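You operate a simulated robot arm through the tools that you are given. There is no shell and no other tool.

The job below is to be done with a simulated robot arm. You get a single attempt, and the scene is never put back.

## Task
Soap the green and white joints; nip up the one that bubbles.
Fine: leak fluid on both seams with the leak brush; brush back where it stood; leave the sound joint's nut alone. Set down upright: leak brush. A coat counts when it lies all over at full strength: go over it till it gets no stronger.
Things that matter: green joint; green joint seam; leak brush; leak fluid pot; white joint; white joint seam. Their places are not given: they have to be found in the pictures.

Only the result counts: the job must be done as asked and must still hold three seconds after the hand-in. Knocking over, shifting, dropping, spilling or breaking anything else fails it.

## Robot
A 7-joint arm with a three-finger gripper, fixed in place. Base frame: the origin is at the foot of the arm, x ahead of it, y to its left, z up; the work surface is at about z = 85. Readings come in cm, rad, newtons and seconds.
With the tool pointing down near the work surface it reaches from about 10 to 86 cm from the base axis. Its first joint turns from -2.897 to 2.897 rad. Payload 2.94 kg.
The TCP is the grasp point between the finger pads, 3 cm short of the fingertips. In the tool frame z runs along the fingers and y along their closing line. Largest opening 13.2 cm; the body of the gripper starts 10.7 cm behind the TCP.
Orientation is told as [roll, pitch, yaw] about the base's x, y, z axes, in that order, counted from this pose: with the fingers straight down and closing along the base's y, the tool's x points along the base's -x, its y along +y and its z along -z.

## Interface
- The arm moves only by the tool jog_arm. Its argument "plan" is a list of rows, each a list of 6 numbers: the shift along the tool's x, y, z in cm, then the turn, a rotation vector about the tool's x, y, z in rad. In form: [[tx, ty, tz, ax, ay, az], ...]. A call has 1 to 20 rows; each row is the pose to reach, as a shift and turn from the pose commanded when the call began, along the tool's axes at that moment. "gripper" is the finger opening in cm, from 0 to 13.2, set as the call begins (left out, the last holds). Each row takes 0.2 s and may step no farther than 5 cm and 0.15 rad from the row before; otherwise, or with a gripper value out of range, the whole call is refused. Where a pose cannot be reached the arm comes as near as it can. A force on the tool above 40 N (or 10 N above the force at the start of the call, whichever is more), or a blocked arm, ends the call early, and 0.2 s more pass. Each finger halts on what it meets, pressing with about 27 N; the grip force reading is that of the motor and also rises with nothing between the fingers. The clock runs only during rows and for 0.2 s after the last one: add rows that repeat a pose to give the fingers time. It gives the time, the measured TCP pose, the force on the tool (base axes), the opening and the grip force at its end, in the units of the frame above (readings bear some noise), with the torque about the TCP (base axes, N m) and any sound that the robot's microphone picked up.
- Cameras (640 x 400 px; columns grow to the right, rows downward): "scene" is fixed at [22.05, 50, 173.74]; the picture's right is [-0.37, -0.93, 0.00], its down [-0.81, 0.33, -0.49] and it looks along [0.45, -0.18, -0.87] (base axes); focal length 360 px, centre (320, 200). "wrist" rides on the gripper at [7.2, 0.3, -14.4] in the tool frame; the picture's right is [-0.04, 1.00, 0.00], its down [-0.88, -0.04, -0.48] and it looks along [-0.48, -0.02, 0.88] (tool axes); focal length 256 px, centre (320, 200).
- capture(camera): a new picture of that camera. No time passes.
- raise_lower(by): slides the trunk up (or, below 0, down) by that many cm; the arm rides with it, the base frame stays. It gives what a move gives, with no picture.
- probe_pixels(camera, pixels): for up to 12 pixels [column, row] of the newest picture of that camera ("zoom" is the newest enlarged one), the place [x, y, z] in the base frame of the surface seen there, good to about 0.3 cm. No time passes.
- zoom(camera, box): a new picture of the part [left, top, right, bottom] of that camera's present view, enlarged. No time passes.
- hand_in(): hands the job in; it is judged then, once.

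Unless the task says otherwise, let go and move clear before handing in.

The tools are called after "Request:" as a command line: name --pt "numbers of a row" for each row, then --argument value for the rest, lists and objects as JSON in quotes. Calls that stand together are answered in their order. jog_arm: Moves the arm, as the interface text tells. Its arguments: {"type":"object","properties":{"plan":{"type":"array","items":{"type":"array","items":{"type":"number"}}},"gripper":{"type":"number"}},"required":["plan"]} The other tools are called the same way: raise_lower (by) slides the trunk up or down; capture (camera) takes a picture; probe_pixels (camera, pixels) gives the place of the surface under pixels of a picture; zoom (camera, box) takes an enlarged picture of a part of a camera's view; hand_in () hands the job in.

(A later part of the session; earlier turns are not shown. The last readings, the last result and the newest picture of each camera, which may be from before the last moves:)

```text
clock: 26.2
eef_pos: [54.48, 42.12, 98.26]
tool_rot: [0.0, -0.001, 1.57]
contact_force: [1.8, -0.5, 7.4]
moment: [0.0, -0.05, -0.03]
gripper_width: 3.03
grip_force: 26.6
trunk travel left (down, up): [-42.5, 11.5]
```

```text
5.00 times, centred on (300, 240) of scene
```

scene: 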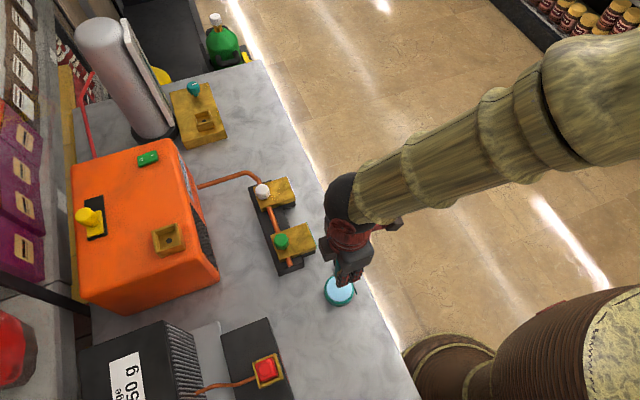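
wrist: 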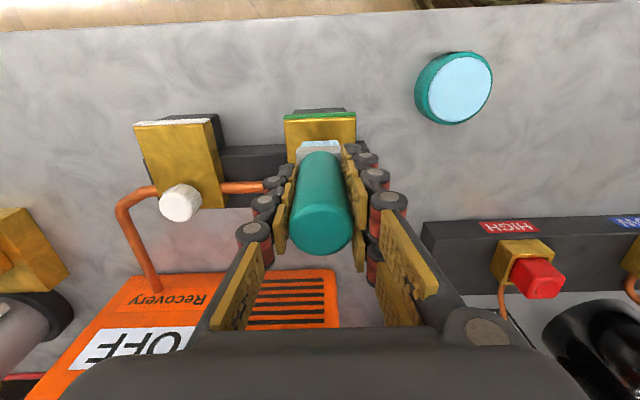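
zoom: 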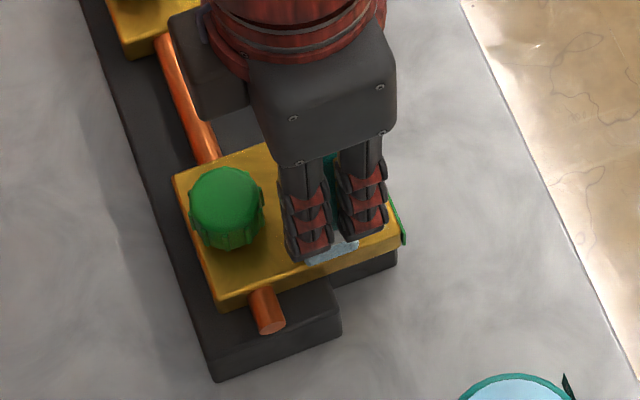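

Bubbles are rising on the green seam (white spheres at zoom (190,233) etc.), so green looks like the leaker. I'll do another full pass to bring the coat to full strength, then lift and look.

Request:
jog_arm --pt "0 -0.7 0 0 0 0" --pt "0 -1.4 0 0 0 0" --pt "0 -2.1 0 0 0 0" --pt "0 -2.8 0 0 0 0" --pt "0 -3.5 0 0 0 0" --pt "0 -4.1 0 0 0 0" --pt "0.6 -4.1 0 0 0 0" --pt "1.2 -4.1 0 0 0 0" --pt "1.2 -3.4 0 0 0 0" --pt "1.2 -2.7 0 0 0 0" --pt "1.2 -2.0 0 0 0 0" --pt "1.2 -1.3 0 0 0 0" --pt "1.2 -0.6 0 0 0 0" --pt "1.2 0.0 0 0 0 0" --pt "1.8 0 0 0 0 0" --pt "2.4 0 0 0 0 0" --pt "2.4 0 0 0 0 0"

Request:
jog_arm --pt "0 -0.7 0 0 0 0" --pt "0 -1.4 0 0 0 0" --pt "0 -2.1 0 0 0 0" --pt "0 -2.8 0 0 0 0" --pt "0 -3.5 0 0 0 0" --pt "0 -4.1 0 0 0 0" --pt "0 -4.1 -1 0 0 0" --pt "0 -4.1 -3 0 0 0" --pt "4 -4.1 -5 0 0 0" --pt "4 -4.1 -5 0 0 0"

Request:
capture --camera "wrist"

Request:
zoom --camera "scene" --box '[260, 200, 340, 280]'

```text
clock: 29.8
eef_pos: [54.45, 39.76, 98.2]
tool_rot: [0.0, 0.0, 1.571]
contact_force: [0.2, 1.0, 4.0]
moment: [0.1, 0.07, 0.05]
gripper_width: 2.99
grip_force: 27.3
trunk travel left (down, up): [-42.5, 11.5]
```

```text
clock: 32.0
eef_pos: [58.69, 35.96, 103.2]
tool_rot: [0.002, 0.002, 1.572]
contact_force: [0.8, 0.6, -1.1]
moment: [-0.01, 0.02, 0.0]
gripper_width: 2.99
grip_force: 27.2
trunk travel left (down, up): [-42.5, 11.5]
```

```text
taken
```

wrist: 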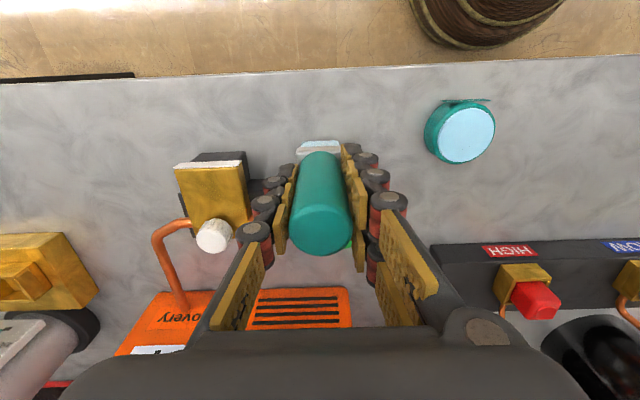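

```text
5.00 times, centred on (300, 240) of scene
```

zoom: 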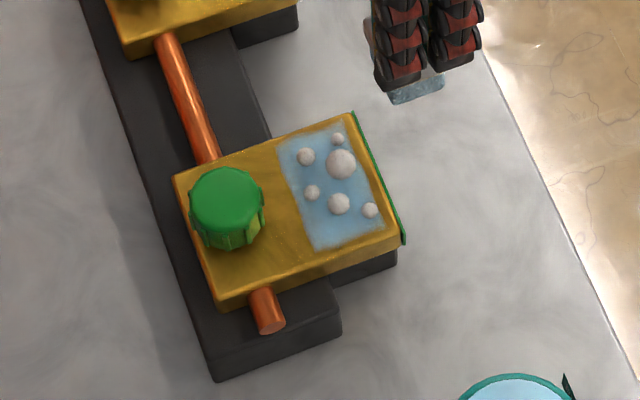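

The coat shows as a clear blue rectangle with bubbles on the green plate, now unobstructed. I'll zoom in tighter to check it's even.

Request:
zoom --camera "scene" --box '[305, 218, 345, 258]'

Request:
zoom --camera "scene" --box '[308, 222, 342, 253]'

Request:
zoom --camera "wrist" --box '[280, 120, 360, 170]'

```text
10.00 times, centred on (325, 238) of scene
```

zoom: 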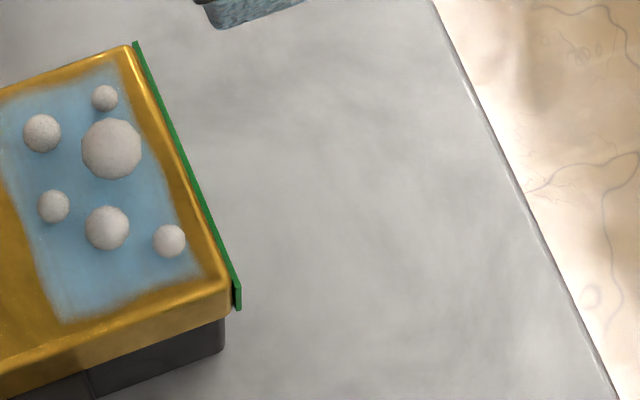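

```text
12.90 times, centred on (325, 238) of scene
```

zoom: 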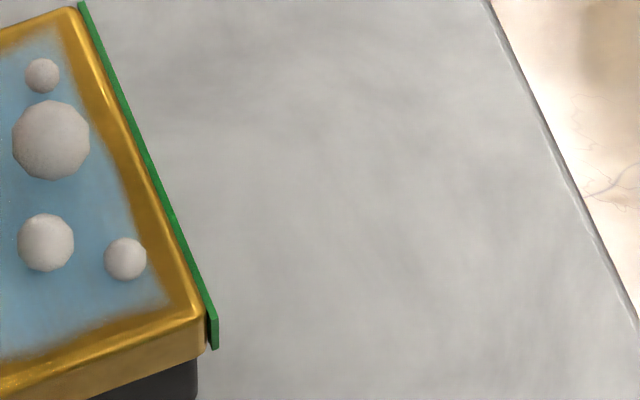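

```text
8.00 times, centred on (320, 145) of wrist
```

zoom: 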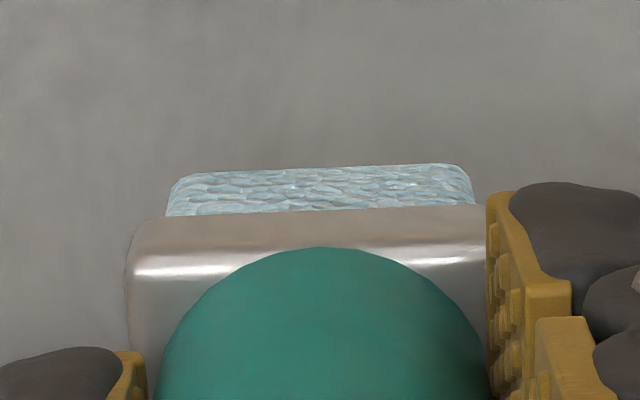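

Request:
zoom --camera "scene" --box '[290, 218, 346, 253]'

Request:
probe_pixels --camera "zoom" --pixels '[[70, 90], [200, 50], [170, 320], [320, 260], [240, 150], [310, 200]]'

```text
11.43 times, centred on (318, 236) of scene
```

zoom: 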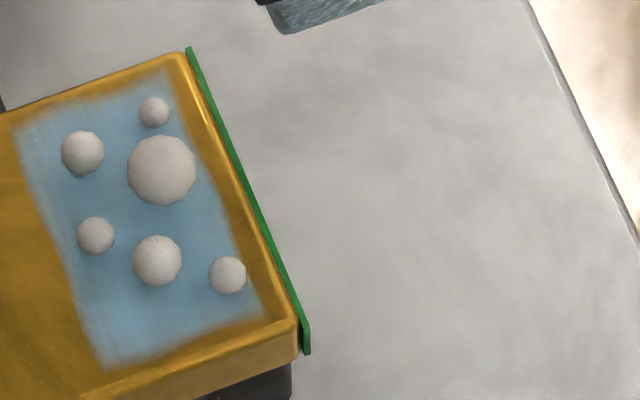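

```text
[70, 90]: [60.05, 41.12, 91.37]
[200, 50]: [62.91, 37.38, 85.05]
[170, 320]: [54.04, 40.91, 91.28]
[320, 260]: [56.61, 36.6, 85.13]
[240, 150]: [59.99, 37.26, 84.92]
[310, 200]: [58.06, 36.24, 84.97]
```

The coat looks even with soft edges. I'll probe its corners to learn the seam's true extents for use on the white joint.

Request:
probe_pixels --camera "zoom" --pixels '[[20, 130], [165, 75], [262, 312], [105, 362], [8, 125], [182, 58], [295, 325], [90, 395], [140, 310], [30, 200]]'

```text
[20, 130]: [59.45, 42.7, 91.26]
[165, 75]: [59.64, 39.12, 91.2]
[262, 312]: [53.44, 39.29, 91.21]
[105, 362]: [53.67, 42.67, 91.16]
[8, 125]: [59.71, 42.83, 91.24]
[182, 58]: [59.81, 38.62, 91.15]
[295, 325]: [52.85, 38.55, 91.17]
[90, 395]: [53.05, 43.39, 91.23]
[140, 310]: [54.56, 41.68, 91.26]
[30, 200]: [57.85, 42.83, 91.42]
```

The seam spans about x 53.5–59.5, y 39.2–42.8 on the green plate, all of which I brushed. By the same layout the white seam should be centred near (71.5,41), so I'll move above it.

Request:
jog_arm --pt "0 -3 0 0 0 0" --pt "0 -6 0 0 0 0" --pt "0 -9 0 0 0 0" --pt "-1 -11 0 0 0 0" --pt "-4 -11 0 0 0 0" --pt "-4 -11 2 0 0 0" --pt "-4 -11 3 0 0 0" --pt "-4 -11 3 0 0 0"

Request:
capture --camera "wrist"

Request:
zoom --camera "wrist" --box '[240, 80, 400, 180]'

Request:
zoom --camera "scene" --box '[240, 150, 340, 250]'

```text
clock: 33.8
eef_pos: [69.69, 39.91, 100.19]
tool_rot: [0.0, -0.001, 1.571]
contact_force: [-0.4, -0.1, -2.2]
moment: [-0.03, 0.02, 0.01]
gripper_width: 2.98
grip_force: 26.8
trunk travel left (down, up): [-42.5, 11.5]
```

```text
taken
```

wrist: 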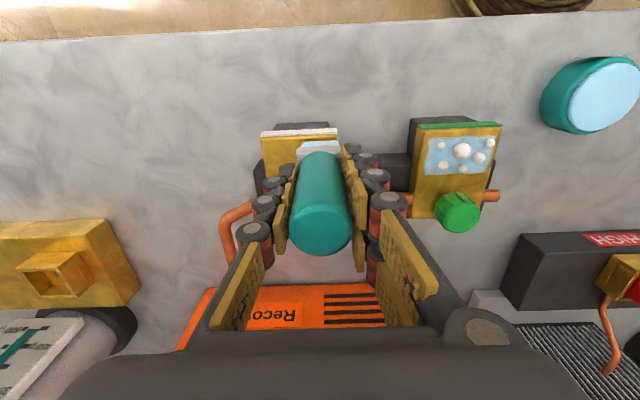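

```text
4.00 times, centred on (320, 130) of wrist
```

zoom: 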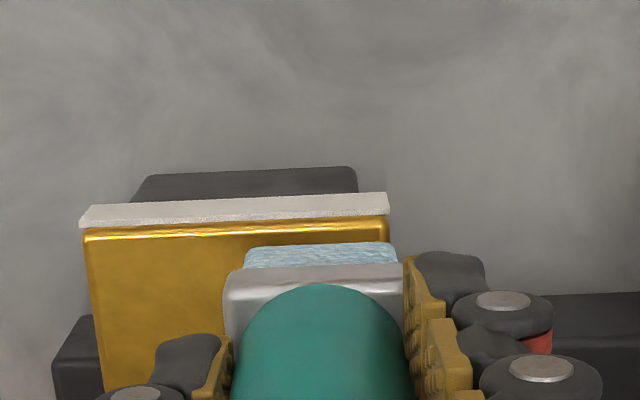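

```text
4.00 times, centred on (290, 200) of scene
```

zoom: 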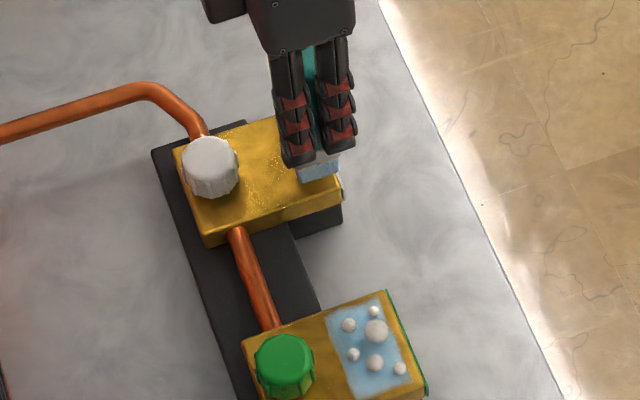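

The brush hovers about 2 cm above the white plate, and its bristles are still wet. Lowering slowly to a light contact.

Request:
jog_arm --pt "0 0 0.8 0 0 0" --pt "0 0 1.4 0 0 0" --pt "0 0 1.7 0 0 0" --pt "0 0 1.9 0 0 0" --pt "0 0 1.9 0 0 0"

```text
clock: 35.0
eef_pos: [69.7, 39.91, 98.38]
tool_rot: [0.0, 0.001, 1.571]
contact_force: [-0.2, -0.2, -1.7]
moment: [-0.01, 0.01, 0.0]
gripper_width: 3.01
grip_force: 27.1
trunk travel left (down, up): [-42.5, 11.5]
```

Request:
jog_arm --pt "0 0 0.1 0 0 0" --pt "0 0 0.2 0 0 0" --pt "0 0 0.2 0 0 0"

```text
clock: 35.8
eef_pos: [69.57, 39.93, 98.27]
tool_rot: [-0.002, 0.0, 1.572]
contact_force: [-0.2, 1.5, 7.4]
moment: [0.03, 0.08, 0.0]
gripper_width: 3.01
grip_force: 27.2
trunk travel left (down, up): [-42.5, 11.5]
```

Contact at 7.4 N. Painting three strips on the white seam.

Request:
jog_arm --pt "0 -0.7 0 0 0 0" --pt "0 -1.4 0 0 0 0" --pt "0 -2.1 0 0 0 0" --pt "0 -2.8 0 0 0 0" --pt "0 -3.5 0 0 0 0" --pt "0 -4.1 0 0 0 0" --pt "-0.6 -4.1 0 0 0 0" --pt "-1.2 -4.1 0 0 0 0" --pt "-1.2 -3.4 0 0 0 0" --pt "-1.2 -2.7 0 0 0 0" --pt "-1.2 -2.0 0 0 0 0" --pt "-1.2 -1.3 0 0 0 0" --pt "-1.2 -0.6 0 0 0 0" --pt "-1.2 0.0 0 0 0 0" --pt "-1.8 0 0 0 0 0" --pt "-2.4 0 0 0 0 0"

Request:
jog_arm --pt "0 -0.7 0 0 0 0" --pt "0 -1.4 0 0 0 0" --pt "0 -2.1 0 0 0 0" --pt "0 -2.8 0 0 0 0" --pt "0 -3.5 0 0 0 0" --pt "0 -4.1 0 0 0 0" --pt "0.6 -4.1 0 0 0 0" --pt "1.2 -4.1 0 0 0 0" --pt "1.2 -3.4 0 0 0 0" --pt "1.2 -2.7 0 0 0 0" --pt "1.2 -2.0 0 0 0 0" --pt "1.2 -1.3 0 0 0 0" --pt "1.2 -0.6 0 0 0 0" --pt "1.2 0.0 0 0 0 0" --pt "1.8 0 0 0 0 0" --pt "2.4 0 0 0 0 0"

Request:
zoom --camera "wrist" --box '[240, 80, 400, 180]'

Request:
zoom --camera "scene" --box '[240, 150, 340, 250]'

```text
clock: 39.2
eef_pos: [69.51, 42.03, 98.21]
tool_rot: [-0.001, 0.0, 1.57]
contact_force: [-0.7, -5.5, 16.1]
moment: [-0.25, 0.04, 0.01]
gripper_width: 2.99
grip_force: 27.2
trunk travel left (down, up): [-42.5, 11.5]
```

```text
clock: 42.6
eef_pos: [69.56, 39.76, 98.21]
tool_rot: [0.0, 0.0, 1.57]
contact_force: [-0.2, 3.2, 11.4]
moment: [0.28, 0.14, -0.03]
gripper_width: 3.01
grip_force: 26.4
trunk travel left (down, up): [-42.5, 11.5]
```

```text
4.00 times, centred on (320, 130) of wrist
```

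zoom: 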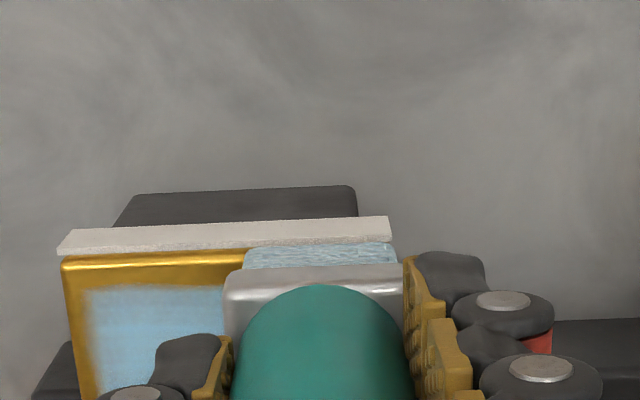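

```text
4.00 times, centred on (290, 200) of scene
```

zoom: 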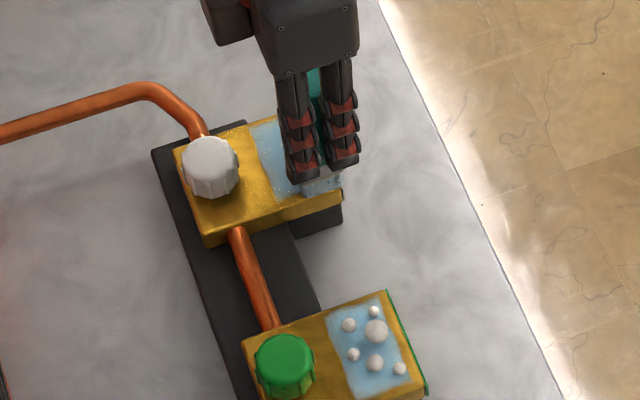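

The white seam now has a coat and shows no bubbles so far. I'll go over it once more, then lift and compare the strength of both coats.

Request:
jog_arm --pt "0 -0.7 0 0 0 0" --pt "0 -1.4 0 0 0 0" --pt "0 -2.1 0 0 0 0" --pt "0 -2.8 0 0 0 0" --pt "0 -3.5 0 0 0 0" --pt "0 -4.1 0 0 0 0" --pt "-0.6 -4.1 0 0 0 0" --pt "-1.2 -4.1 0 0 0 0" --pt "-1.2 -3.4 0 0 0 0" --pt "-1.2 -2.7 0 0 0 0" --pt "-1.2 -2.0 0 0 0 0" --pt "-1.2 -1.3 0 0 0 0" --pt "-1.2 -0.6 0 0 0 0" --pt "-1.2 0.0 0 0 0 0" --pt "-1.8 0 0 0 0 0" --pt "-2.4 0 0 0 0 0"

Request:
jog_arm --pt "0 -0.7 0 0 0 0" --pt "0 -1.4 0 0 0 0" --pt "0 -2.1 0 0 0 0" --pt "0 -2.8 0 0 0 0" --pt "0 -3.5 0 0 0 0" --pt "0 -4.1 0 0 0 0" --pt "0 -4.1 -1 0 0 0" --pt "0 -4.1 -3 0 0 0" --pt "2 -2 -5 0 0 0" --pt "6 -2 -5 0 0 0" --pt "7 -2 -5 0 0 0" --pt "7 -2 -5 0 0 0"

Request:
capture --camera "scene"

Request:
zoom --camera "scene" --box '[240, 160, 340, 260]'

Request:
zoom --camera "scene" --box '[266, 170, 322, 205]'

Request:
zoom --camera "scene" --box '[280, 220, 336, 255]'

```text
clock: 46.0
eef_pos: [69.57, 42.07, 98.25]
tool_rot: [0.003, 0.002, 1.572]
contact_force: [0.2, -1.4, 3.8]
moment: [-0.04, 0.0, 0.02]
gripper_width: 2.99
grip_force: 26.7
trunk travel left (down, up): [-42.5, 11.5]
```

```text
clock: 48.6
eef_pos: [71.67, 34.97, 103.22]
tool_rot: [0.001, 0.001, 1.571]
contact_force: [0.5, 0.1, -1.0]
moment: [-0.01, 0.02, 0.02]
gripper_width: 3.0
grip_force: 26.1
trunk travel left (down, up): [-42.5, 11.5]
```

```text
taken
```

scene: 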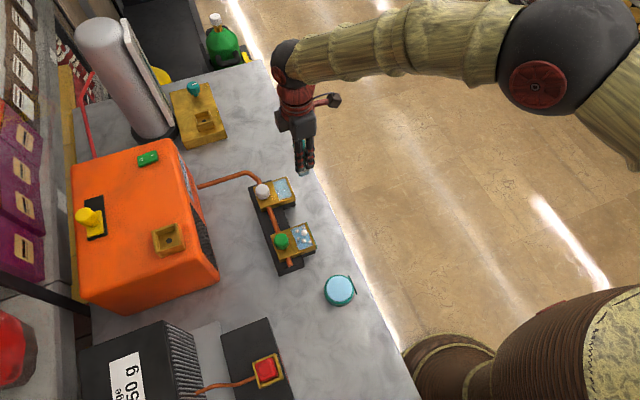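

```text
4.00 times, centred on (290, 210) of scene
```

zoom: 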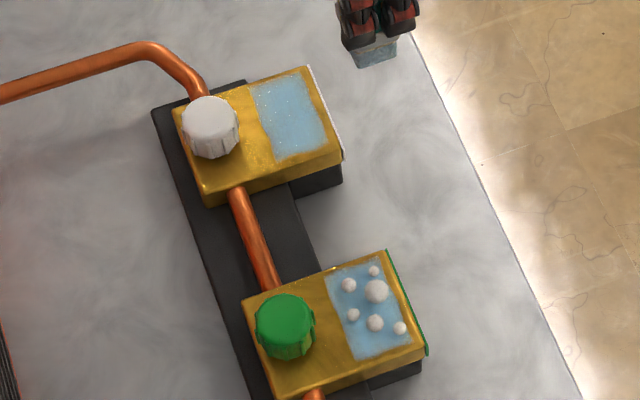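

```text
11.43 times, centred on (294, 188) of scene
```

zoom: 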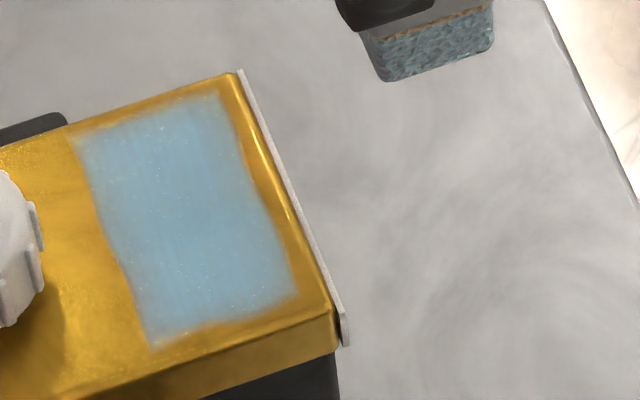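

```text
11.43 times, centred on (308, 238) of scene
```

zoom: 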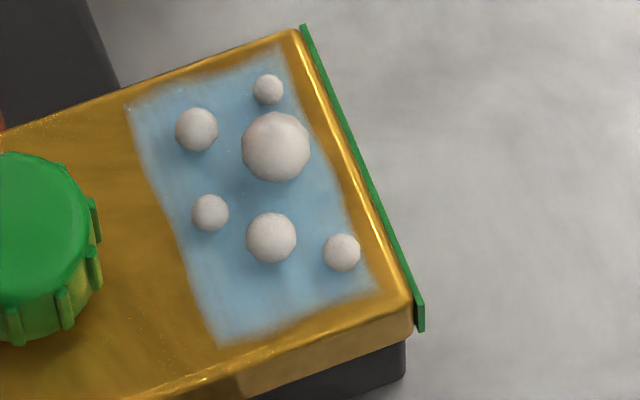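

White's coat looks even and saturated with no bubbles, while green has six bubbles, so green is the leaker. Green's near end (zoom (240,320)) may be slightly paler, so I'll make another pass there.

Request:
jog_arm --pt "0 4.4 0 0 0 0" --pt "0 8.8 0 0 0 0" --pt "0 13 0 0 0 0" --pt "-4.6 13 1 0 0 0" --pt "-4.6 13 3 0 0 0" --pt "-4.6 13 4.2 0 0 0" --pt "-4.6 13 4.7 0 0 0" --pt "-4.6 13 4.9 0 0 0" --pt "-4.6 13 4.9 0 0 0"

```text
clock: 50.6
eef_pos: [58.71, 39.65, 98.1]
tool_rot: [0.001, -0.001, 1.571]
contact_force: [0.2, 0.8, -1.9]
moment: [0.02, 0.01, 0.0]
gripper_width: 3.01
grip_force: 26.8
trunk travel left (down, up): [-42.5, 11.5]
```

Request:
jog_arm --pt "0 0 0.1 0 0 0" --pt "0 0 0.2 0 0 0" --pt "0 0 0.2 0 0 0"

```text
clock: 51.4
eef_pos: [58.71, 39.77, 98.13]
tool_rot: [-0.003, -0.002, 1.571]
contact_force: [-0.9, 0.4, 7.4]
moment: [-0.02, 0.09, 0.03]
gripper_width: 3.03
grip_force: 27.3
trunk travel left (down, up): [-42.5, 11.5]
```

Contact at 7.4 N on the green plate. Going over all three strips again.

Request:
jog_arm --pt "0 0.7 0 0 0 0" --pt "0 1.4 0 0 0 0" --pt "0 2.1 0 0 0 0" --pt "0 2.8 0 0 0 0" --pt "0 3.5 0 0 0 0" --pt "0 4.3 0 0 0 0" --pt "-0.6 4.3 0 0 0 0" --pt "-1.2 4.3 0 0 0 0" --pt "-1.2 3.5 0 0 0 0" --pt "-1.2 2.8 0 0 0 0" --pt "-1.2 2.1 0 0 0 0" --pt "-1.2 1.4 0 0 0 0" --pt "-1.2 0.7 0 0 0 0" --pt "-1.2 0.0 0 0 0 0" --pt "-1.8 0 0 0 0 0" --pt "-2.4 0 0 0 0 0"

Request:
jog_arm --pt "0 0.7 0 0 0 0" --pt "0 1.4 0 0 0 0" --pt "0 2.1 0 0 0 0" --pt "0 2.8 0 0 0 0" --pt "0 3.5 0 0 0 0" --pt "0 4.3 0 0 0 0" --pt "0.6 4.3 0 0 0 0" --pt "1.2 4.3 0 0 0 0" --pt "1.2 3.5 0 0 0 0" --pt "1.2 2.8 0 0 0 0" --pt "1.2 2.1 0 0 0 0" --pt "1.2 1.4 0 0 0 0" --pt "1.2 0.7 0 0 0 0" --pt "1.2 0.0 0 0 0 0" --pt "1.2 0 -2 0 0 0" --pt "1.2 0 -5 0 0 0" --pt "5.2 0 -5 0 0 0" --pt "6.2 0 -5 0 0 0" --pt "6.2 0 -5 0 0 0"

Request:
zoom --camera "scene" --box '[240, 160, 340, 260]'

Request:
zoom --camera "scene" --box '[280, 220, 336, 255]'

Request:
zoom --camera "scene" --box '[266, 170, 322, 205]'

```text
clock: 54.8
eef_pos: [58.64, 42.15, 97.92]
tool_rot: [-0.001, -0.001, 1.571]
contact_force: [0.6, 0.1, -1.2]
moment: [0.02, -0.03, -0.01]
gripper_width: 3.01
grip_force: 27.0
trunk travel left (down, up): [-42.5, 11.5]
```

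```text
clock: 58.8
eef_pos: [58.53, 35.83, 103.02]
tool_rot: [0.0, 0.0, 1.572]
contact_force: [-0.4, -0.4, -1.9]
moment: [-0.02, 0.02, -0.03]
gripper_width: 2.98
grip_force: 27.3
trunk travel left (down, up): [-42.5, 11.5]
```

```text
4.00 times, centred on (290, 210) of scene
```

zoom: 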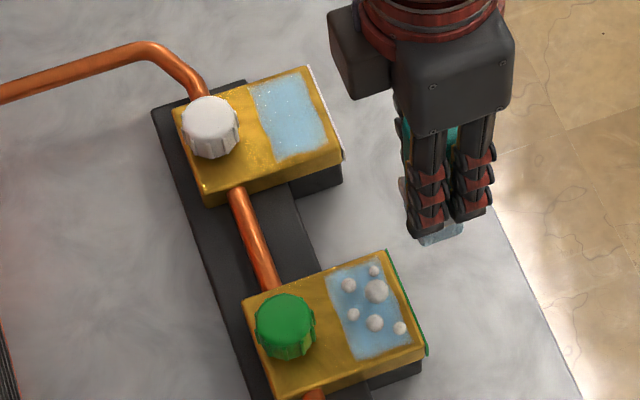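

```text
11.43 times, centred on (308, 238) of scene
```

zoom: 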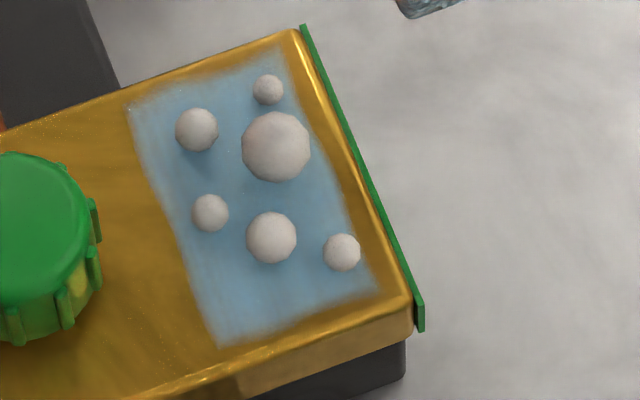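

```text
11.43 times, centred on (294, 188) of scene
```

zoom: 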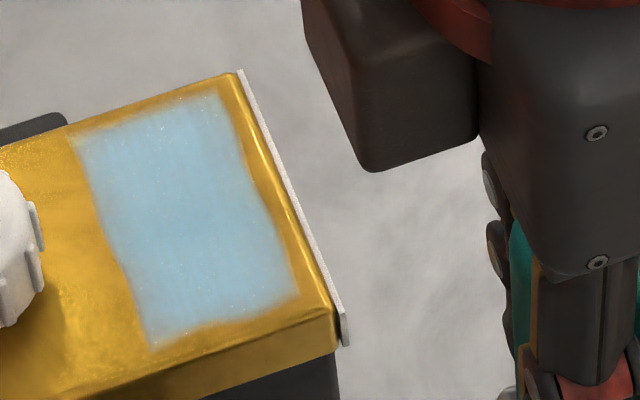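

Green looks the same as before that pass. With the arm in the same pose as earlier, I'll repeat the earlier zoom box to compare shade under equal lighting.

Request:
zoom --camera "scene" --box '[290, 218, 346, 253]'

Request:
zoom --camera "scene" --box '[260, 200, 340, 280]'

```text
11.43 times, centred on (318, 236) of scene
```

zoom: 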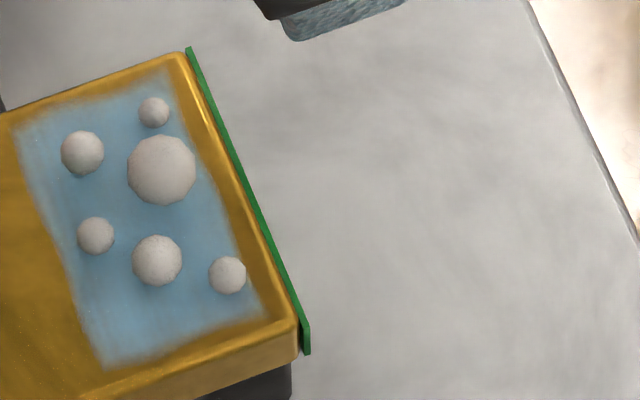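

```text
5.00 times, centred on (300, 240) of scene
```

zoom: 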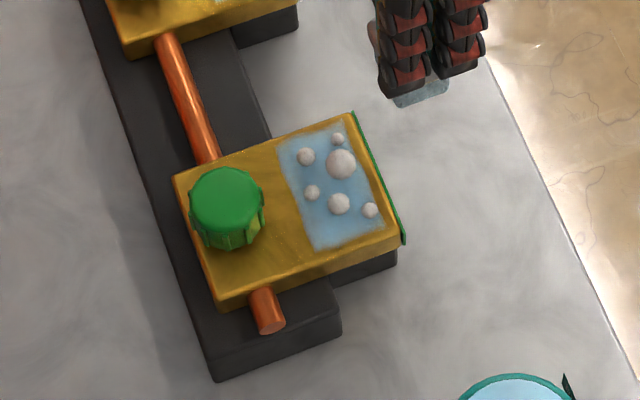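

The shade is unchanged. To be certain the coats are saturated I'll re-dip lightly and make one firm final pass on each, starting by moving over the pot.

Request:
jog_arm --pt "0 4.3 0 0 0 0" --pt "0 8.6 0 0 0 0" --pt "-0.6 12.9 0 0 0 0" --pt "-1.2 16.85 0 0 0 0" --pt "-1.2 16.85 2.5 0 0 0" --pt "-1.2 16.85 5 0 0 0" --pt "-1.2 16.85 6.5 0 0 0" --pt "-1.2 16.85 7.3 0 0 0" --pt "-1.2 16.85 7.3 0 0 0"

Request:
zoom --camera "wrist" --box '[240, 80, 400, 180]'

```text
clock: 60.8
eef_pos: [41.72, 37.16, 95.74]
tool_rot: [0.0, 0.001, 1.57]
contact_force: [1.3, -0.1, -1.4]
moment: [0.02, 0.02, -0.03]
gripper_width: 3.02
grip_force: 27.3
trunk travel left (down, up): [-42.5, 11.5]
```

```text
4.00 times, centred on (320, 130) of wrist
```

zoom: 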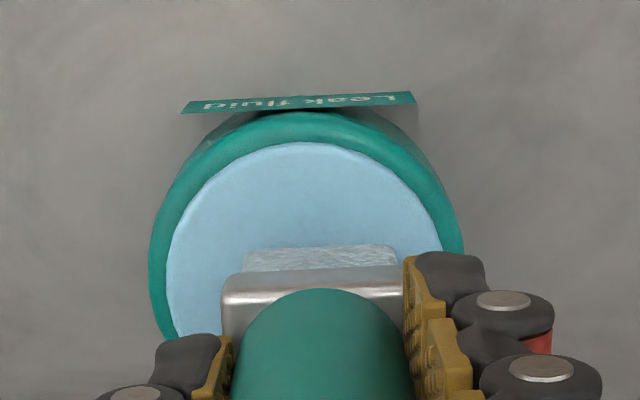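

The brush is centred just above the fluid. Easing down to a light touch.

Request:
jog_arm --pt "0 0 0.2 0 0 0" --pt "0 0 0.4 0 0 0" --pt "0 0 0.5 0 0 0" --pt "0 0 0.5 0 0 0"

```text
clock: 61.8
eef_pos: [41.84, 37.04, 95.24]
tool_rot: [0.001, 0.0, 1.571]
contact_force: [0.1, -0.6, -1.6]
moment: [-0.01, 0.02, -0.01]
gripper_width: 3.0
grip_force: 27.0
trunk travel left (down, up): [-42.5, 11.5]
```

Request:
jog_arm --pt "0 0 0.1 0 0 0" --pt "0 0 0.2 0 0 0" --pt "0 0 0.3 0 0 0" --pt "0 0 0.3 0 0 0" --pt "0 0 0.3 0 0 0"

```text
clock: 63.0
eef_pos: [41.83, 37.33, 95.11]
tool_rot: [-0.002, 0.0, 1.57]
contact_force: [1.3, -2.7, 22.0]
moment: [-0.08, -0.05, 0.0]
gripper_width: 3.02
grip_force: 27.2
trunk travel left (down, up): [-42.5, 11.5]
```

That gave 22 N of contact, so it's well loaded. I'll lift straight up and carry it to the green seam's start corner.

Request:
jog_arm --pt "0 0 -0.3 0 0 0" --pt "0 0 -1 0 0 0" --pt "0 0 -3 0 0 0" --pt "0 0 -6 0 0 0" --pt "0 0 -8 0 0 0" --pt "0 -4.2 -8 0 0 0" --pt "0 -8.4 -8 0 0 0" --pt "0 -12.75 -8 0 0 0" --pt "-2.6 -12.75 -8 0 0 0" --pt "-2.6 -12.75 -6 0 0 0" --pt "-2.6 -12.75 -4 0 0 0" --pt "-2.6 -12.75 -3.3 0 0 0" --pt "-2.6 -12.75 -3.3 0 0 0"

Request:
zoom --camera "wrist" --box '[240, 80, 400, 180]'

Request:
zoom --camera "scene" --box '[290, 250, 400, 350]'

```text
clock: 65.8
eef_pos: [54.52, 39.71, 98.12]
tool_rot: [0.0, -0.001, 1.571]
contact_force: [-0.6, 0.7, -1.7]
moment: [0.0, 0.01, -0.02]
gripper_width: 3.01
grip_force: 27.0
trunk travel left (down, up): [-42.5, 11.5]
```

```text
4.00 times, centred on (320, 130) of wrist
```

zoom: 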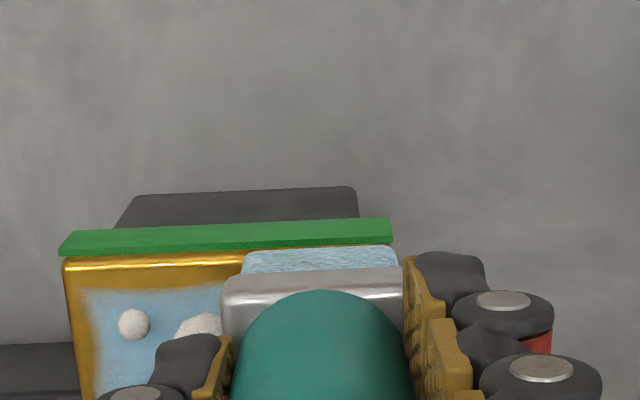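

```text
4.00 times, centred on (345, 300) of scene
```

zoom: 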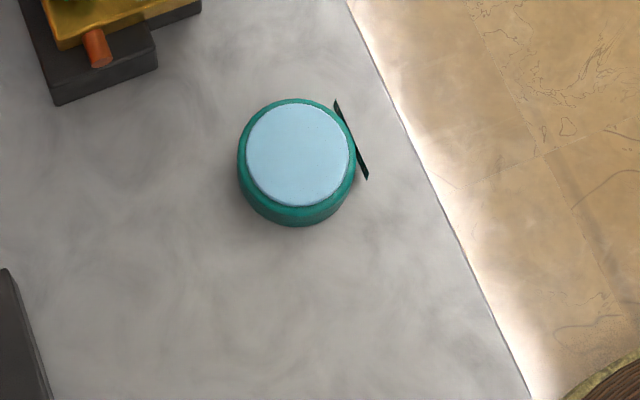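

The pot hasn't moved. Lowering onto the green seam's near corner until contact.

Request:
jog_arm --pt "0 0 0.15 0 0 0" --pt "0 0 0.25 0 0 0" --pt "0 0 0.35 0 0 0" --pt "0 0 0.35 0 0 0"

```text
clock: 66.8
eef_pos: [54.57, 39.72, 97.97]
tool_rot: [0.0, -0.001, 1.57]
contact_force: [-0.2, 0.2, -0.9]
moment: [0.04, 0.0, 0.03]
gripper_width: 3.01
grip_force: 27.0
trunk travel left (down, up): [-42.5, 11.5]
```

Request:
jog_arm --pt "0 0 0.1 0 0 0" --pt "0 0 0.2 0 0 0" --pt "0 0 0.25 0 0 0" --pt "0 0 0.25 0 0 0"

```text
clock: 67.8
eef_pos: [54.64, 39.63, 97.81]
tool_rot: [-0.004, -0.003, 1.57]
contact_force: [-5.0, -1.7, 23.1]
moment: [-0.03, 0.16, 0.02]
gripper_width: 3.01
grip_force: 26.9
trunk travel left (down, up): [-42.5, 11.5]
```

Contact at 23 N, so I'll ease up 0.12 and run the strips.

Request:
jog_arm --pt "0 0 -0.12 0 0 0" --pt "0 -0.7 -0.12 0 0 0" --pt "0 -1.4 -0.12 0 0 0" --pt "0 -2.1 -0.12 0 0 0" --pt "0 -2.8 -0.12 0 0 0" --pt "0 -3.5 -0.12 0 0 0" --pt "0 -4.2 -0.12 0 0 0" --pt "-0.6 -4.2 -0.12 0 0 0" --pt "-1.2 -4.2 -0.12 0 0 0" --pt "-1.2 -3.4 -0.12 0 0 0" --pt "-1.2 -2.7 -0.12 0 0 0" --pt "-1.2 -2.0 -0.12 0 0 0" --pt "-1.2 -1.3 -0.12 0 0 0" --pt "-1.2 -0.6 -0.12 0 0 0" --pt "-1.2 0.0 -0.12 0 0 0" --pt "-1.8 0 -0.12 0 0 0" --pt "-2.4 0 -0.12 0 0 0"

Request:
jog_arm --pt "0 -0.7 0 0 0 0" --pt "0 -1.4 0 0 0 0" --pt "0 -2.1 0 0 0 0" --pt "0 -2.8 0 0 0 0" --pt "0 -3.5 0 0 0 0" --pt "0 -4.1 0 0 0 0" --pt "0 -4.1 -2 0 0 0" --pt "2 -4.1 -5 0 0 0" --pt "6.2 -4.1 -5 0 0 0" --pt "6.2 -4.1 -5 0 0 0"

Request:
zoom --camera "scene" --box '[290, 218, 346, 253]'

Request:
zoom --camera "scene" --box '[260, 200, 340, 280]'

```text
clock: 71.4
eef_pos: [54.5, 42.09, 97.83]
tool_rot: [0.003, 0.0, 1.571]
contact_force: [0.6, -4.4, 7.7]
moment: [-0.08, 0.09, -0.01]
gripper_width: 3.03
grip_force: 26.7
trunk travel left (down, up): [-42.5, 11.5]
```

```text
clock: 73.6
eef_pos: [58.49, 36.15, 102.79]
tool_rot: [0.002, 0.001, 1.571]
contact_force: [-0.2, 0.0, -1.1]
moment: [-0.01, -0.01, -0.03]
gripper_width: 3.0
grip_force: 26.9
trunk travel left (down, up): [-42.5, 11.5]
```

```text
11.43 times, centred on (318, 236) of scene
```

zoom: 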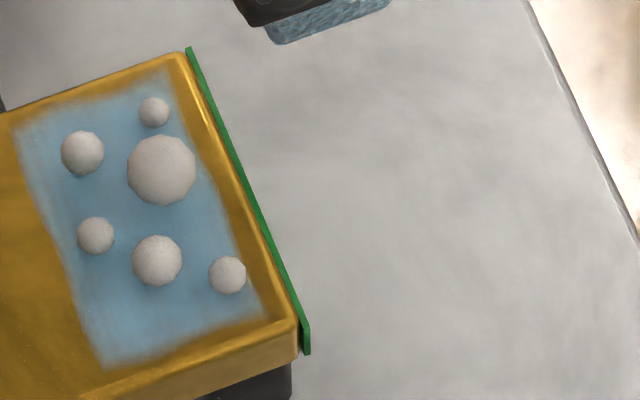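

```text
5.00 times, centred on (300, 240) of scene
```

zoom: 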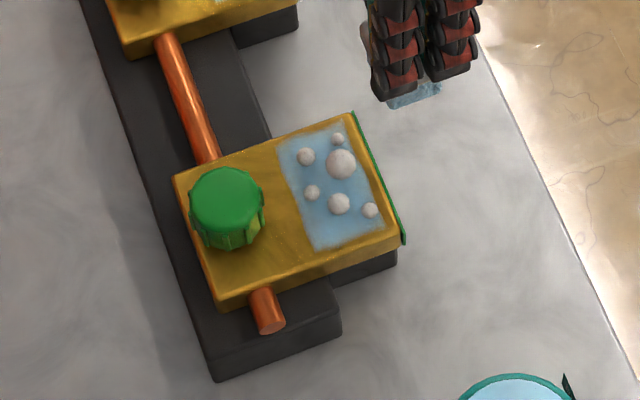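

The shade is unchanged after a freshly loaded, firm pass, so the green coat is at full strength. Now one confirming pass on white.

Request:
jog_arm --pt "0 -3.7 0 0 0 0" --pt "0 -7.4 0 0 0 0" --pt "0 -11 0 0 0 0" --pt "-3.8 -11 0 0 0 0" --pt "-3.8 -11 2.5 0 0 0" --pt "-3.8 -11 4.2 0 0 0" --pt "-3.8 -11 4.7 0 0 0" --pt "-3.8 -11 4.9 0 0 0" --pt "-3.8 -11 5.0 0 0 0" --pt "-3.8 -11 5.0 0 0 0"

```text
clock: 75.8
eef_pos: [69.63, 39.79, 97.66]
tool_rot: [-0.001, 0.0, 1.572]
contact_force: [-0.7, 0.3, -1.1]
moment: [0.04, -0.05, -0.01]
gripper_width: 3.01
grip_force: 27.1
trunk travel left (down, up): [-42.5, 11.5]
```

Request:
jog_arm --pt "0 0 0.1 0 0 0" --pt "0 0 0.2 0 0 0" --pt "0 0 0.2 0 0 0"

```text
clock: 76.6
eef_pos: [69.61, 39.71, 97.71]
tool_rot: [-0.003, -0.002, 1.571]
contact_force: [-3.3, -3.4, 14.7]
moment: [-0.22, 0.21, -0.01]
gripper_width: 3.02
grip_force: 27.2
trunk travel left (down, up): [-42.5, 11.5]
```

Contact at 14.7 N. Running the strips on white with a slight ease-up, then lifting.

Request:
jog_arm --pt "0 0 -0.06 0 0 0" --pt "0 -0.7 -0.06 0 0 0" --pt "0 -1.4 -0.06 0 0 0" --pt "0 -2.1 -0.06 0 0 0" --pt "0 -2.8 -0.06 0 0 0" --pt "0 -3.5 -0.06 0 0 0" --pt "0 -4.2 -0.06 0 0 0" --pt "-0.6 -4.2 -0.06 0 0 0" --pt "-1.2 -4.2 -0.06 0 0 0" --pt "-1.2 -3.4 -0.06 0 0 0" --pt "-1.2 -2.7 -0.06 0 0 0" --pt "-1.2 -2.0 -0.06 0 0 0" --pt "-1.2 -1.3 -0.06 0 0 0" --pt "-1.2 -0.6 -0.06 0 0 0" --pt "-1.2 0.0 -0.06 0 0 0" --pt "-1.8 0 -0.06 0 0 0" --pt "-2.4 0 -0.06 0 0 0"

Request:
jog_arm --pt "0 -0.7 0 0 0 0" --pt "0 -1.4 0 0 0 0" --pt "0 -2.1 0 0 0 0" --pt "0 -2.8 0 0 0 0" --pt "0 -3.5 0 0 0 0" --pt "0 -4.1 0 0 0 0" --pt "0 -4.1 -2 0 0 0" --pt "2 -2 -5 0 0 0" --pt "6.2 -2 -5 0 0 0" --pt "7 -2 -5 0 0 0" --pt "7 -2 -5 0 0 0"

Request:
zoom --camera "scene" --box '[266, 170, 322, 205]'

Request:
zoom --camera "scene" --box '[240, 160, 340, 260]'

```text
clock: 80.2
eef_pos: [69.6, 41.93, 97.63]
tool_rot: [0.001, 0.0, 1.571]
contact_force: [-0.1, -6.0, 16.3]
moment: [-0.27, 0.1, -0.04]
gripper_width: 3.04
grip_force: 27.0
trunk travel left (down, up): [-42.5, 11.5]
```

```text
clock: 82.6
eef_pos: [71.57, 35.13, 102.63]
tool_rot: [0.0, 0.0, 1.57]
contact_force: [-0.8, 0.0, -2.5]
moment: [0.0, -0.01, -0.03]
gripper_width: 2.96
grip_force: 27.1
trunk travel left (down, up): [-42.5, 11.5]
```

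```text
11.43 times, centred on (294, 188) of scene
```

zoom: 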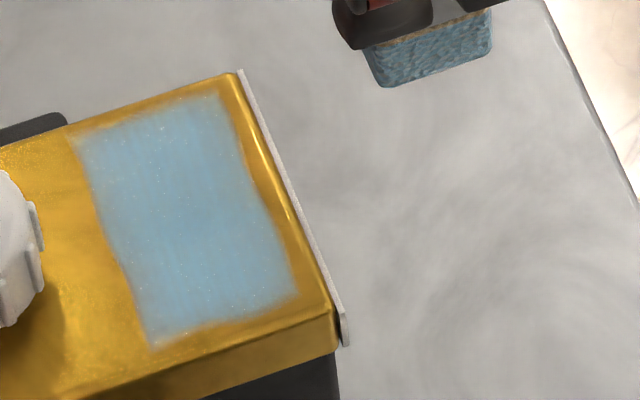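

```text
4.00 times, centred on (290, 210) of scene
```

zoom: 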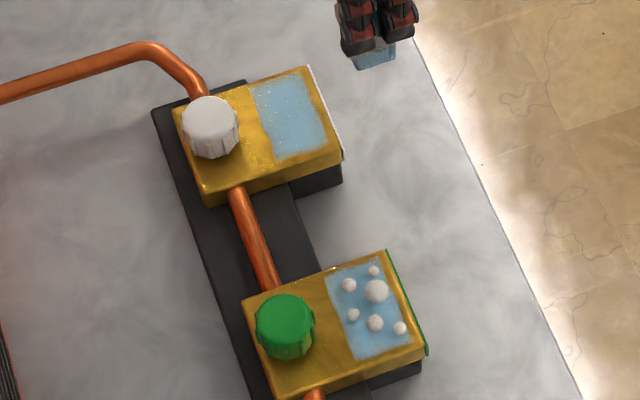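

The white coat is unchanged with no bubbles, so white is sound and both coats are saturated. I'll carry the brush back over its original spot.

Request:
jog_arm --pt "0 4.3 0 0 0 0" --pt "0 8.6 0 0 0 0" --pt "0 12.9 0 0 0 0" --pt "0 17.2 0 0 0 0" --pt "0 21.5 0 0 0 0" --pt "0 25.8 0 0 0 0" --pt "0 30.1 0 0 0 0" --pt "-1 34.4 0 0 0 0" --pt "-2 38.5 0 0 0 0" --pt "-2 38.5 2.5 0 0 0" --pt "-2 38.5 5 0 0 0" --pt "-2 38.5 7 0 0 0" --pt "-2 38.5 8.5 0 0 0" --pt "-2 38.5 8.5 0 0 0"

Request:
capture --camera "wrist"

Request:
zoom --camera "wrist" --box '[240, 80, 400, 180]'

Request:
zoom --camera "scene" --box '[300, 260, 400, 360]'

```text
clock: 85.6
eef_pos: [33.15, 37.26, 94.21]
tool_rot: [0.001, 0.001, 1.57]
contact_force: [-0.1, -0.4, -1.4]
moment: [0.0, 0.0, 0.01]
gripper_width: 3.02
grip_force: 27.6
trunk travel left (down, up): [-42.5, 11.5]
```

```text
taken
```

wrist: 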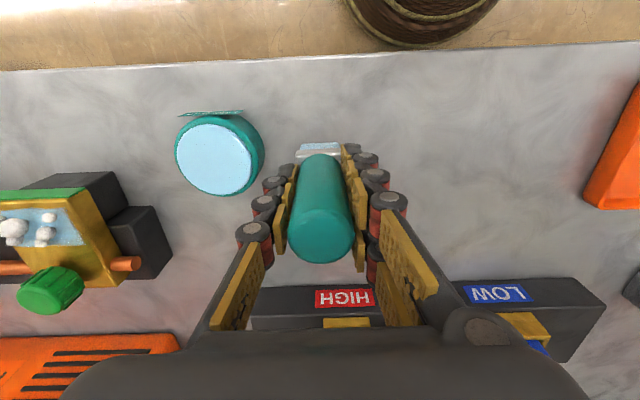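

```text
4.00 times, centred on (320, 130) of wrist
```

zoom: 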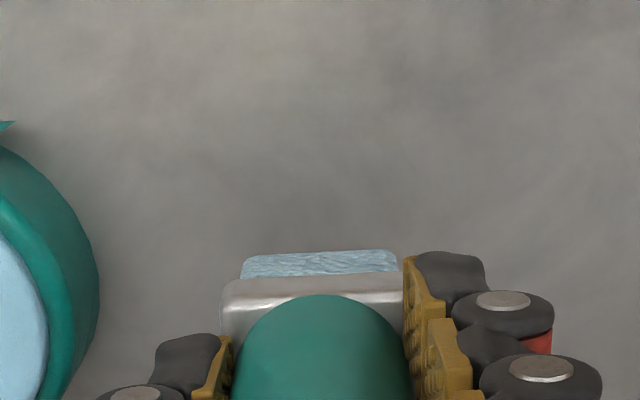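

```text
4.00 times, centred on (350, 310) of scene
```

zoom: 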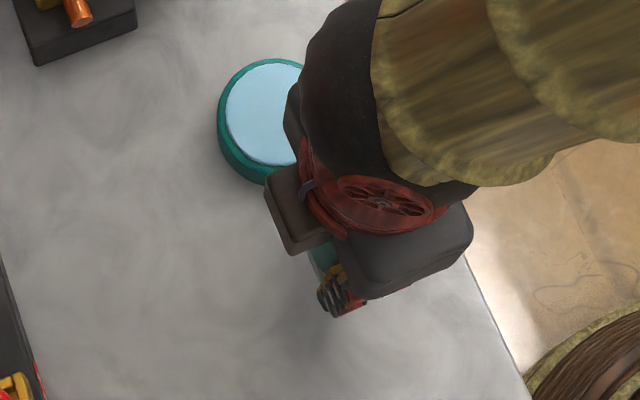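

The brush hangs straight over its original spot. Lowering in small steps toward the table.

Request:
jog_arm --pt "0 0 0.8 0 0 0" --pt "0 0 1.6 0 0 0" --pt "0 0 2.1 0 0 0" --pt "0 0 2.4 0 0 0" --pt "0 0 2.4 0 0 0"

Request:
jog_arm --pt "0 0 0.1 0 0 0" --pt "0 0 0.2 0 0 0" --pt "0 0 0.25 0 0 0" --pt "0 0 0.25 0 0 0"

Request:
zoom --camera "wrist" --box '[240, 80, 400, 180]'

```text
clock: 86.8
eef_pos: [33.06, 37.09, 91.74]
tool_rot: [0.0, 0.0, 1.57]
contact_force: [-1.1, 0.2, -0.1]
moment: [-0.01, 0.04, 0.02]
gripper_width: 3.02
grip_force: 27.1
trunk travel left (down, up): [-42.5, 11.5]
```

```text
clock: 87.8
eef_pos: [33.06, 37.17, 91.52]
tool_rot: [0.001, -0.001, 1.571]
contact_force: [0.1, -0.7, 2.3]
moment: [0.01, 0.0, 0.01]
gripper_width: 3.03
grip_force: 27.1
trunk travel left (down, up): [-42.5, 11.5]
```

```text
4.00 times, centred on (320, 130) of wrist
```

zoom: 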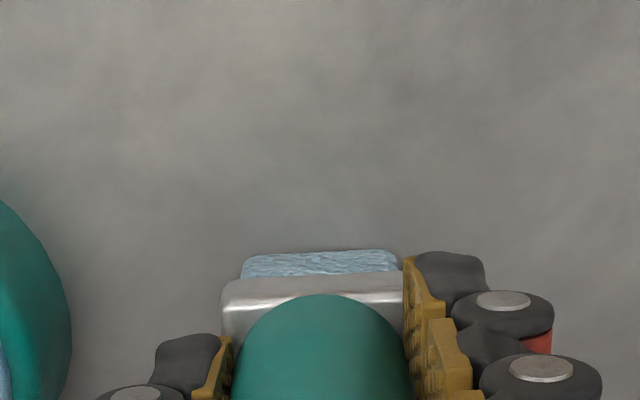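

Bristles are touching the table with about 3 N. Opening to 5.5 (pot edge at x≈38 stays clear) and then rising straight up.

Request:
jog_arm --pt "0 0 0 0 0 0" --pt "0 0 0 0 0 0" --pt "0 0 0 0 0 0" --pt "0 0 0 0 0 0" --gripper 5.5

Request:
jog_arm --pt "0 0 -1.5 0 0 0" --pt "0 0 -3.5 0 0 0" --pt "0 0 -6 0 0 0" --pt "0 0 -9 0 0 0" --pt "0 0 -12 0 0 0" --pt "0 0 -12 0 0 0"

Request:
capture --camera "wrist"

Request:
capture --camera "scene"

```text
clock: 88.8
eef_pos: [33.11, 37.13, 91.58]
tool_rot: [0.0, -0.001, 1.569]
contact_force: [0.8, 0.5, -0.3]
moment: [0.01, -0.01, -0.02]
gripper_width: 5.49
grip_force: 0.0
trunk travel left (down, up): [-42.5, 11.5]
```

```text
clock: 90.2
eef_pos: [33.06, 37.18, 103.6]
tool_rot: [-0.001, 0.0, 1.572]
contact_force: [-0.1, 0.5, 0.3]
moment: [0.0, -0.01, -0.01]
gripper_width: 5.51
grip_force: 0.0
trunk travel left (down, up): [-42.5, 11.5]
```

```text
taken
```

wrist: 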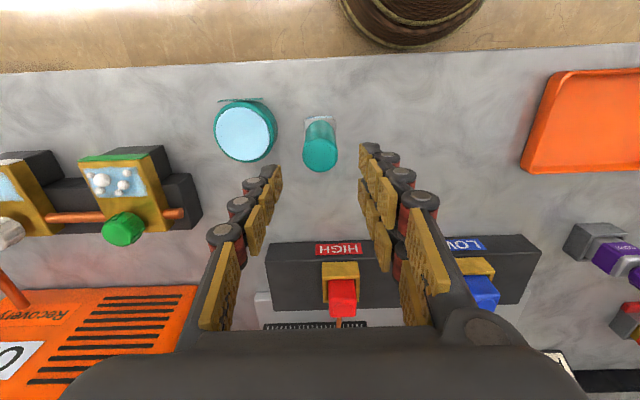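

```text
taken
```

scene: 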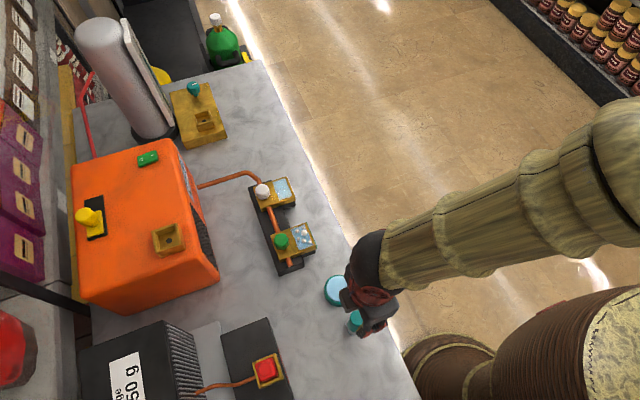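

The brush stands upright where it was, at (320,150) in the wrist view. Now I'll move toward the green nut to locate it precisely, and probe the orange box for clearance.

Request:
jog_arm --pt "0 0 -1 0 0 0" --pt "0 -4.5 -1 0 0 0" --pt "0 -9 -1 0 0 0" --pt "0 -13.5 -1 0 0 0" --pt "-1 -18 -1 0 0 0" --pt "-2.8 -21 -1 0 0 0" --pt "-2.8 -23.3 -1 0 0 0" --pt "-2.8 -23.3 -1 0 0 0"

Request:
capture --camera "wrist"

Request:
zoom --camera "wrist" --box '[270, 140, 370, 240]'

Request:
capture --camera "scene"

Request:
probe_pixels --camera "scene" --pixels '[[218, 272], [205, 225], [185, 150], [212, 262], [195, 180], [356, 317], [340, 290], [210, 215]]'

```text
clock: 92.0
eef_pos: [56.4, 40.11, 104.47]
tool_rot: [0.0, -0.001, 1.571]
contact_force: [0.3, 0.4, 0.0]
moment: [-0.03, -0.03, 0.0]
gripper_width: 5.5
grip_force: 0.0
trunk travel left (down, up): [-42.5, 11.5]
```

```text
taken
```

wrist: 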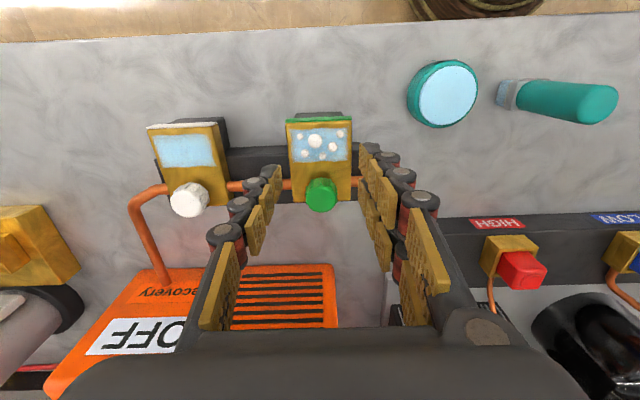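

```text
4.00 times, centred on (320, 190) of wrist
```

zoom: 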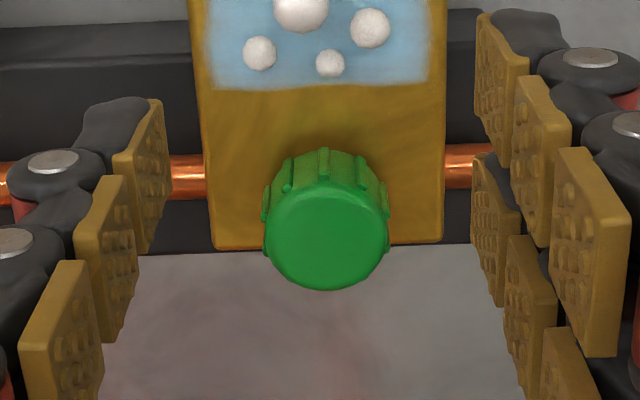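

```text
taken
```

scene: 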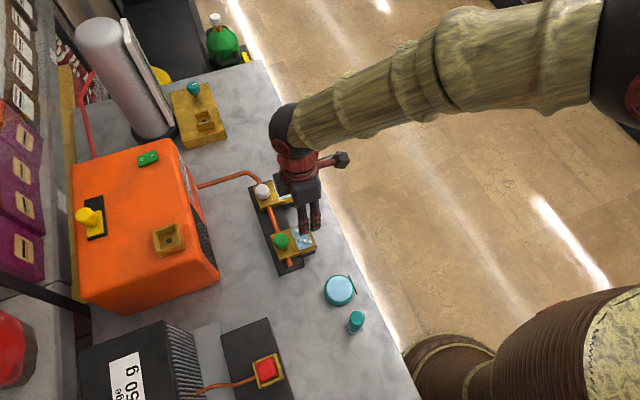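

```text
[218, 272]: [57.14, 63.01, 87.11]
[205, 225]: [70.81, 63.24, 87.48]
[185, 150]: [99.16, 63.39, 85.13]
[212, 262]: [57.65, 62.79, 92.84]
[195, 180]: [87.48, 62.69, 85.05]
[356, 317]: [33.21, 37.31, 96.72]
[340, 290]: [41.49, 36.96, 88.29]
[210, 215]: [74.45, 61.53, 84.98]
```

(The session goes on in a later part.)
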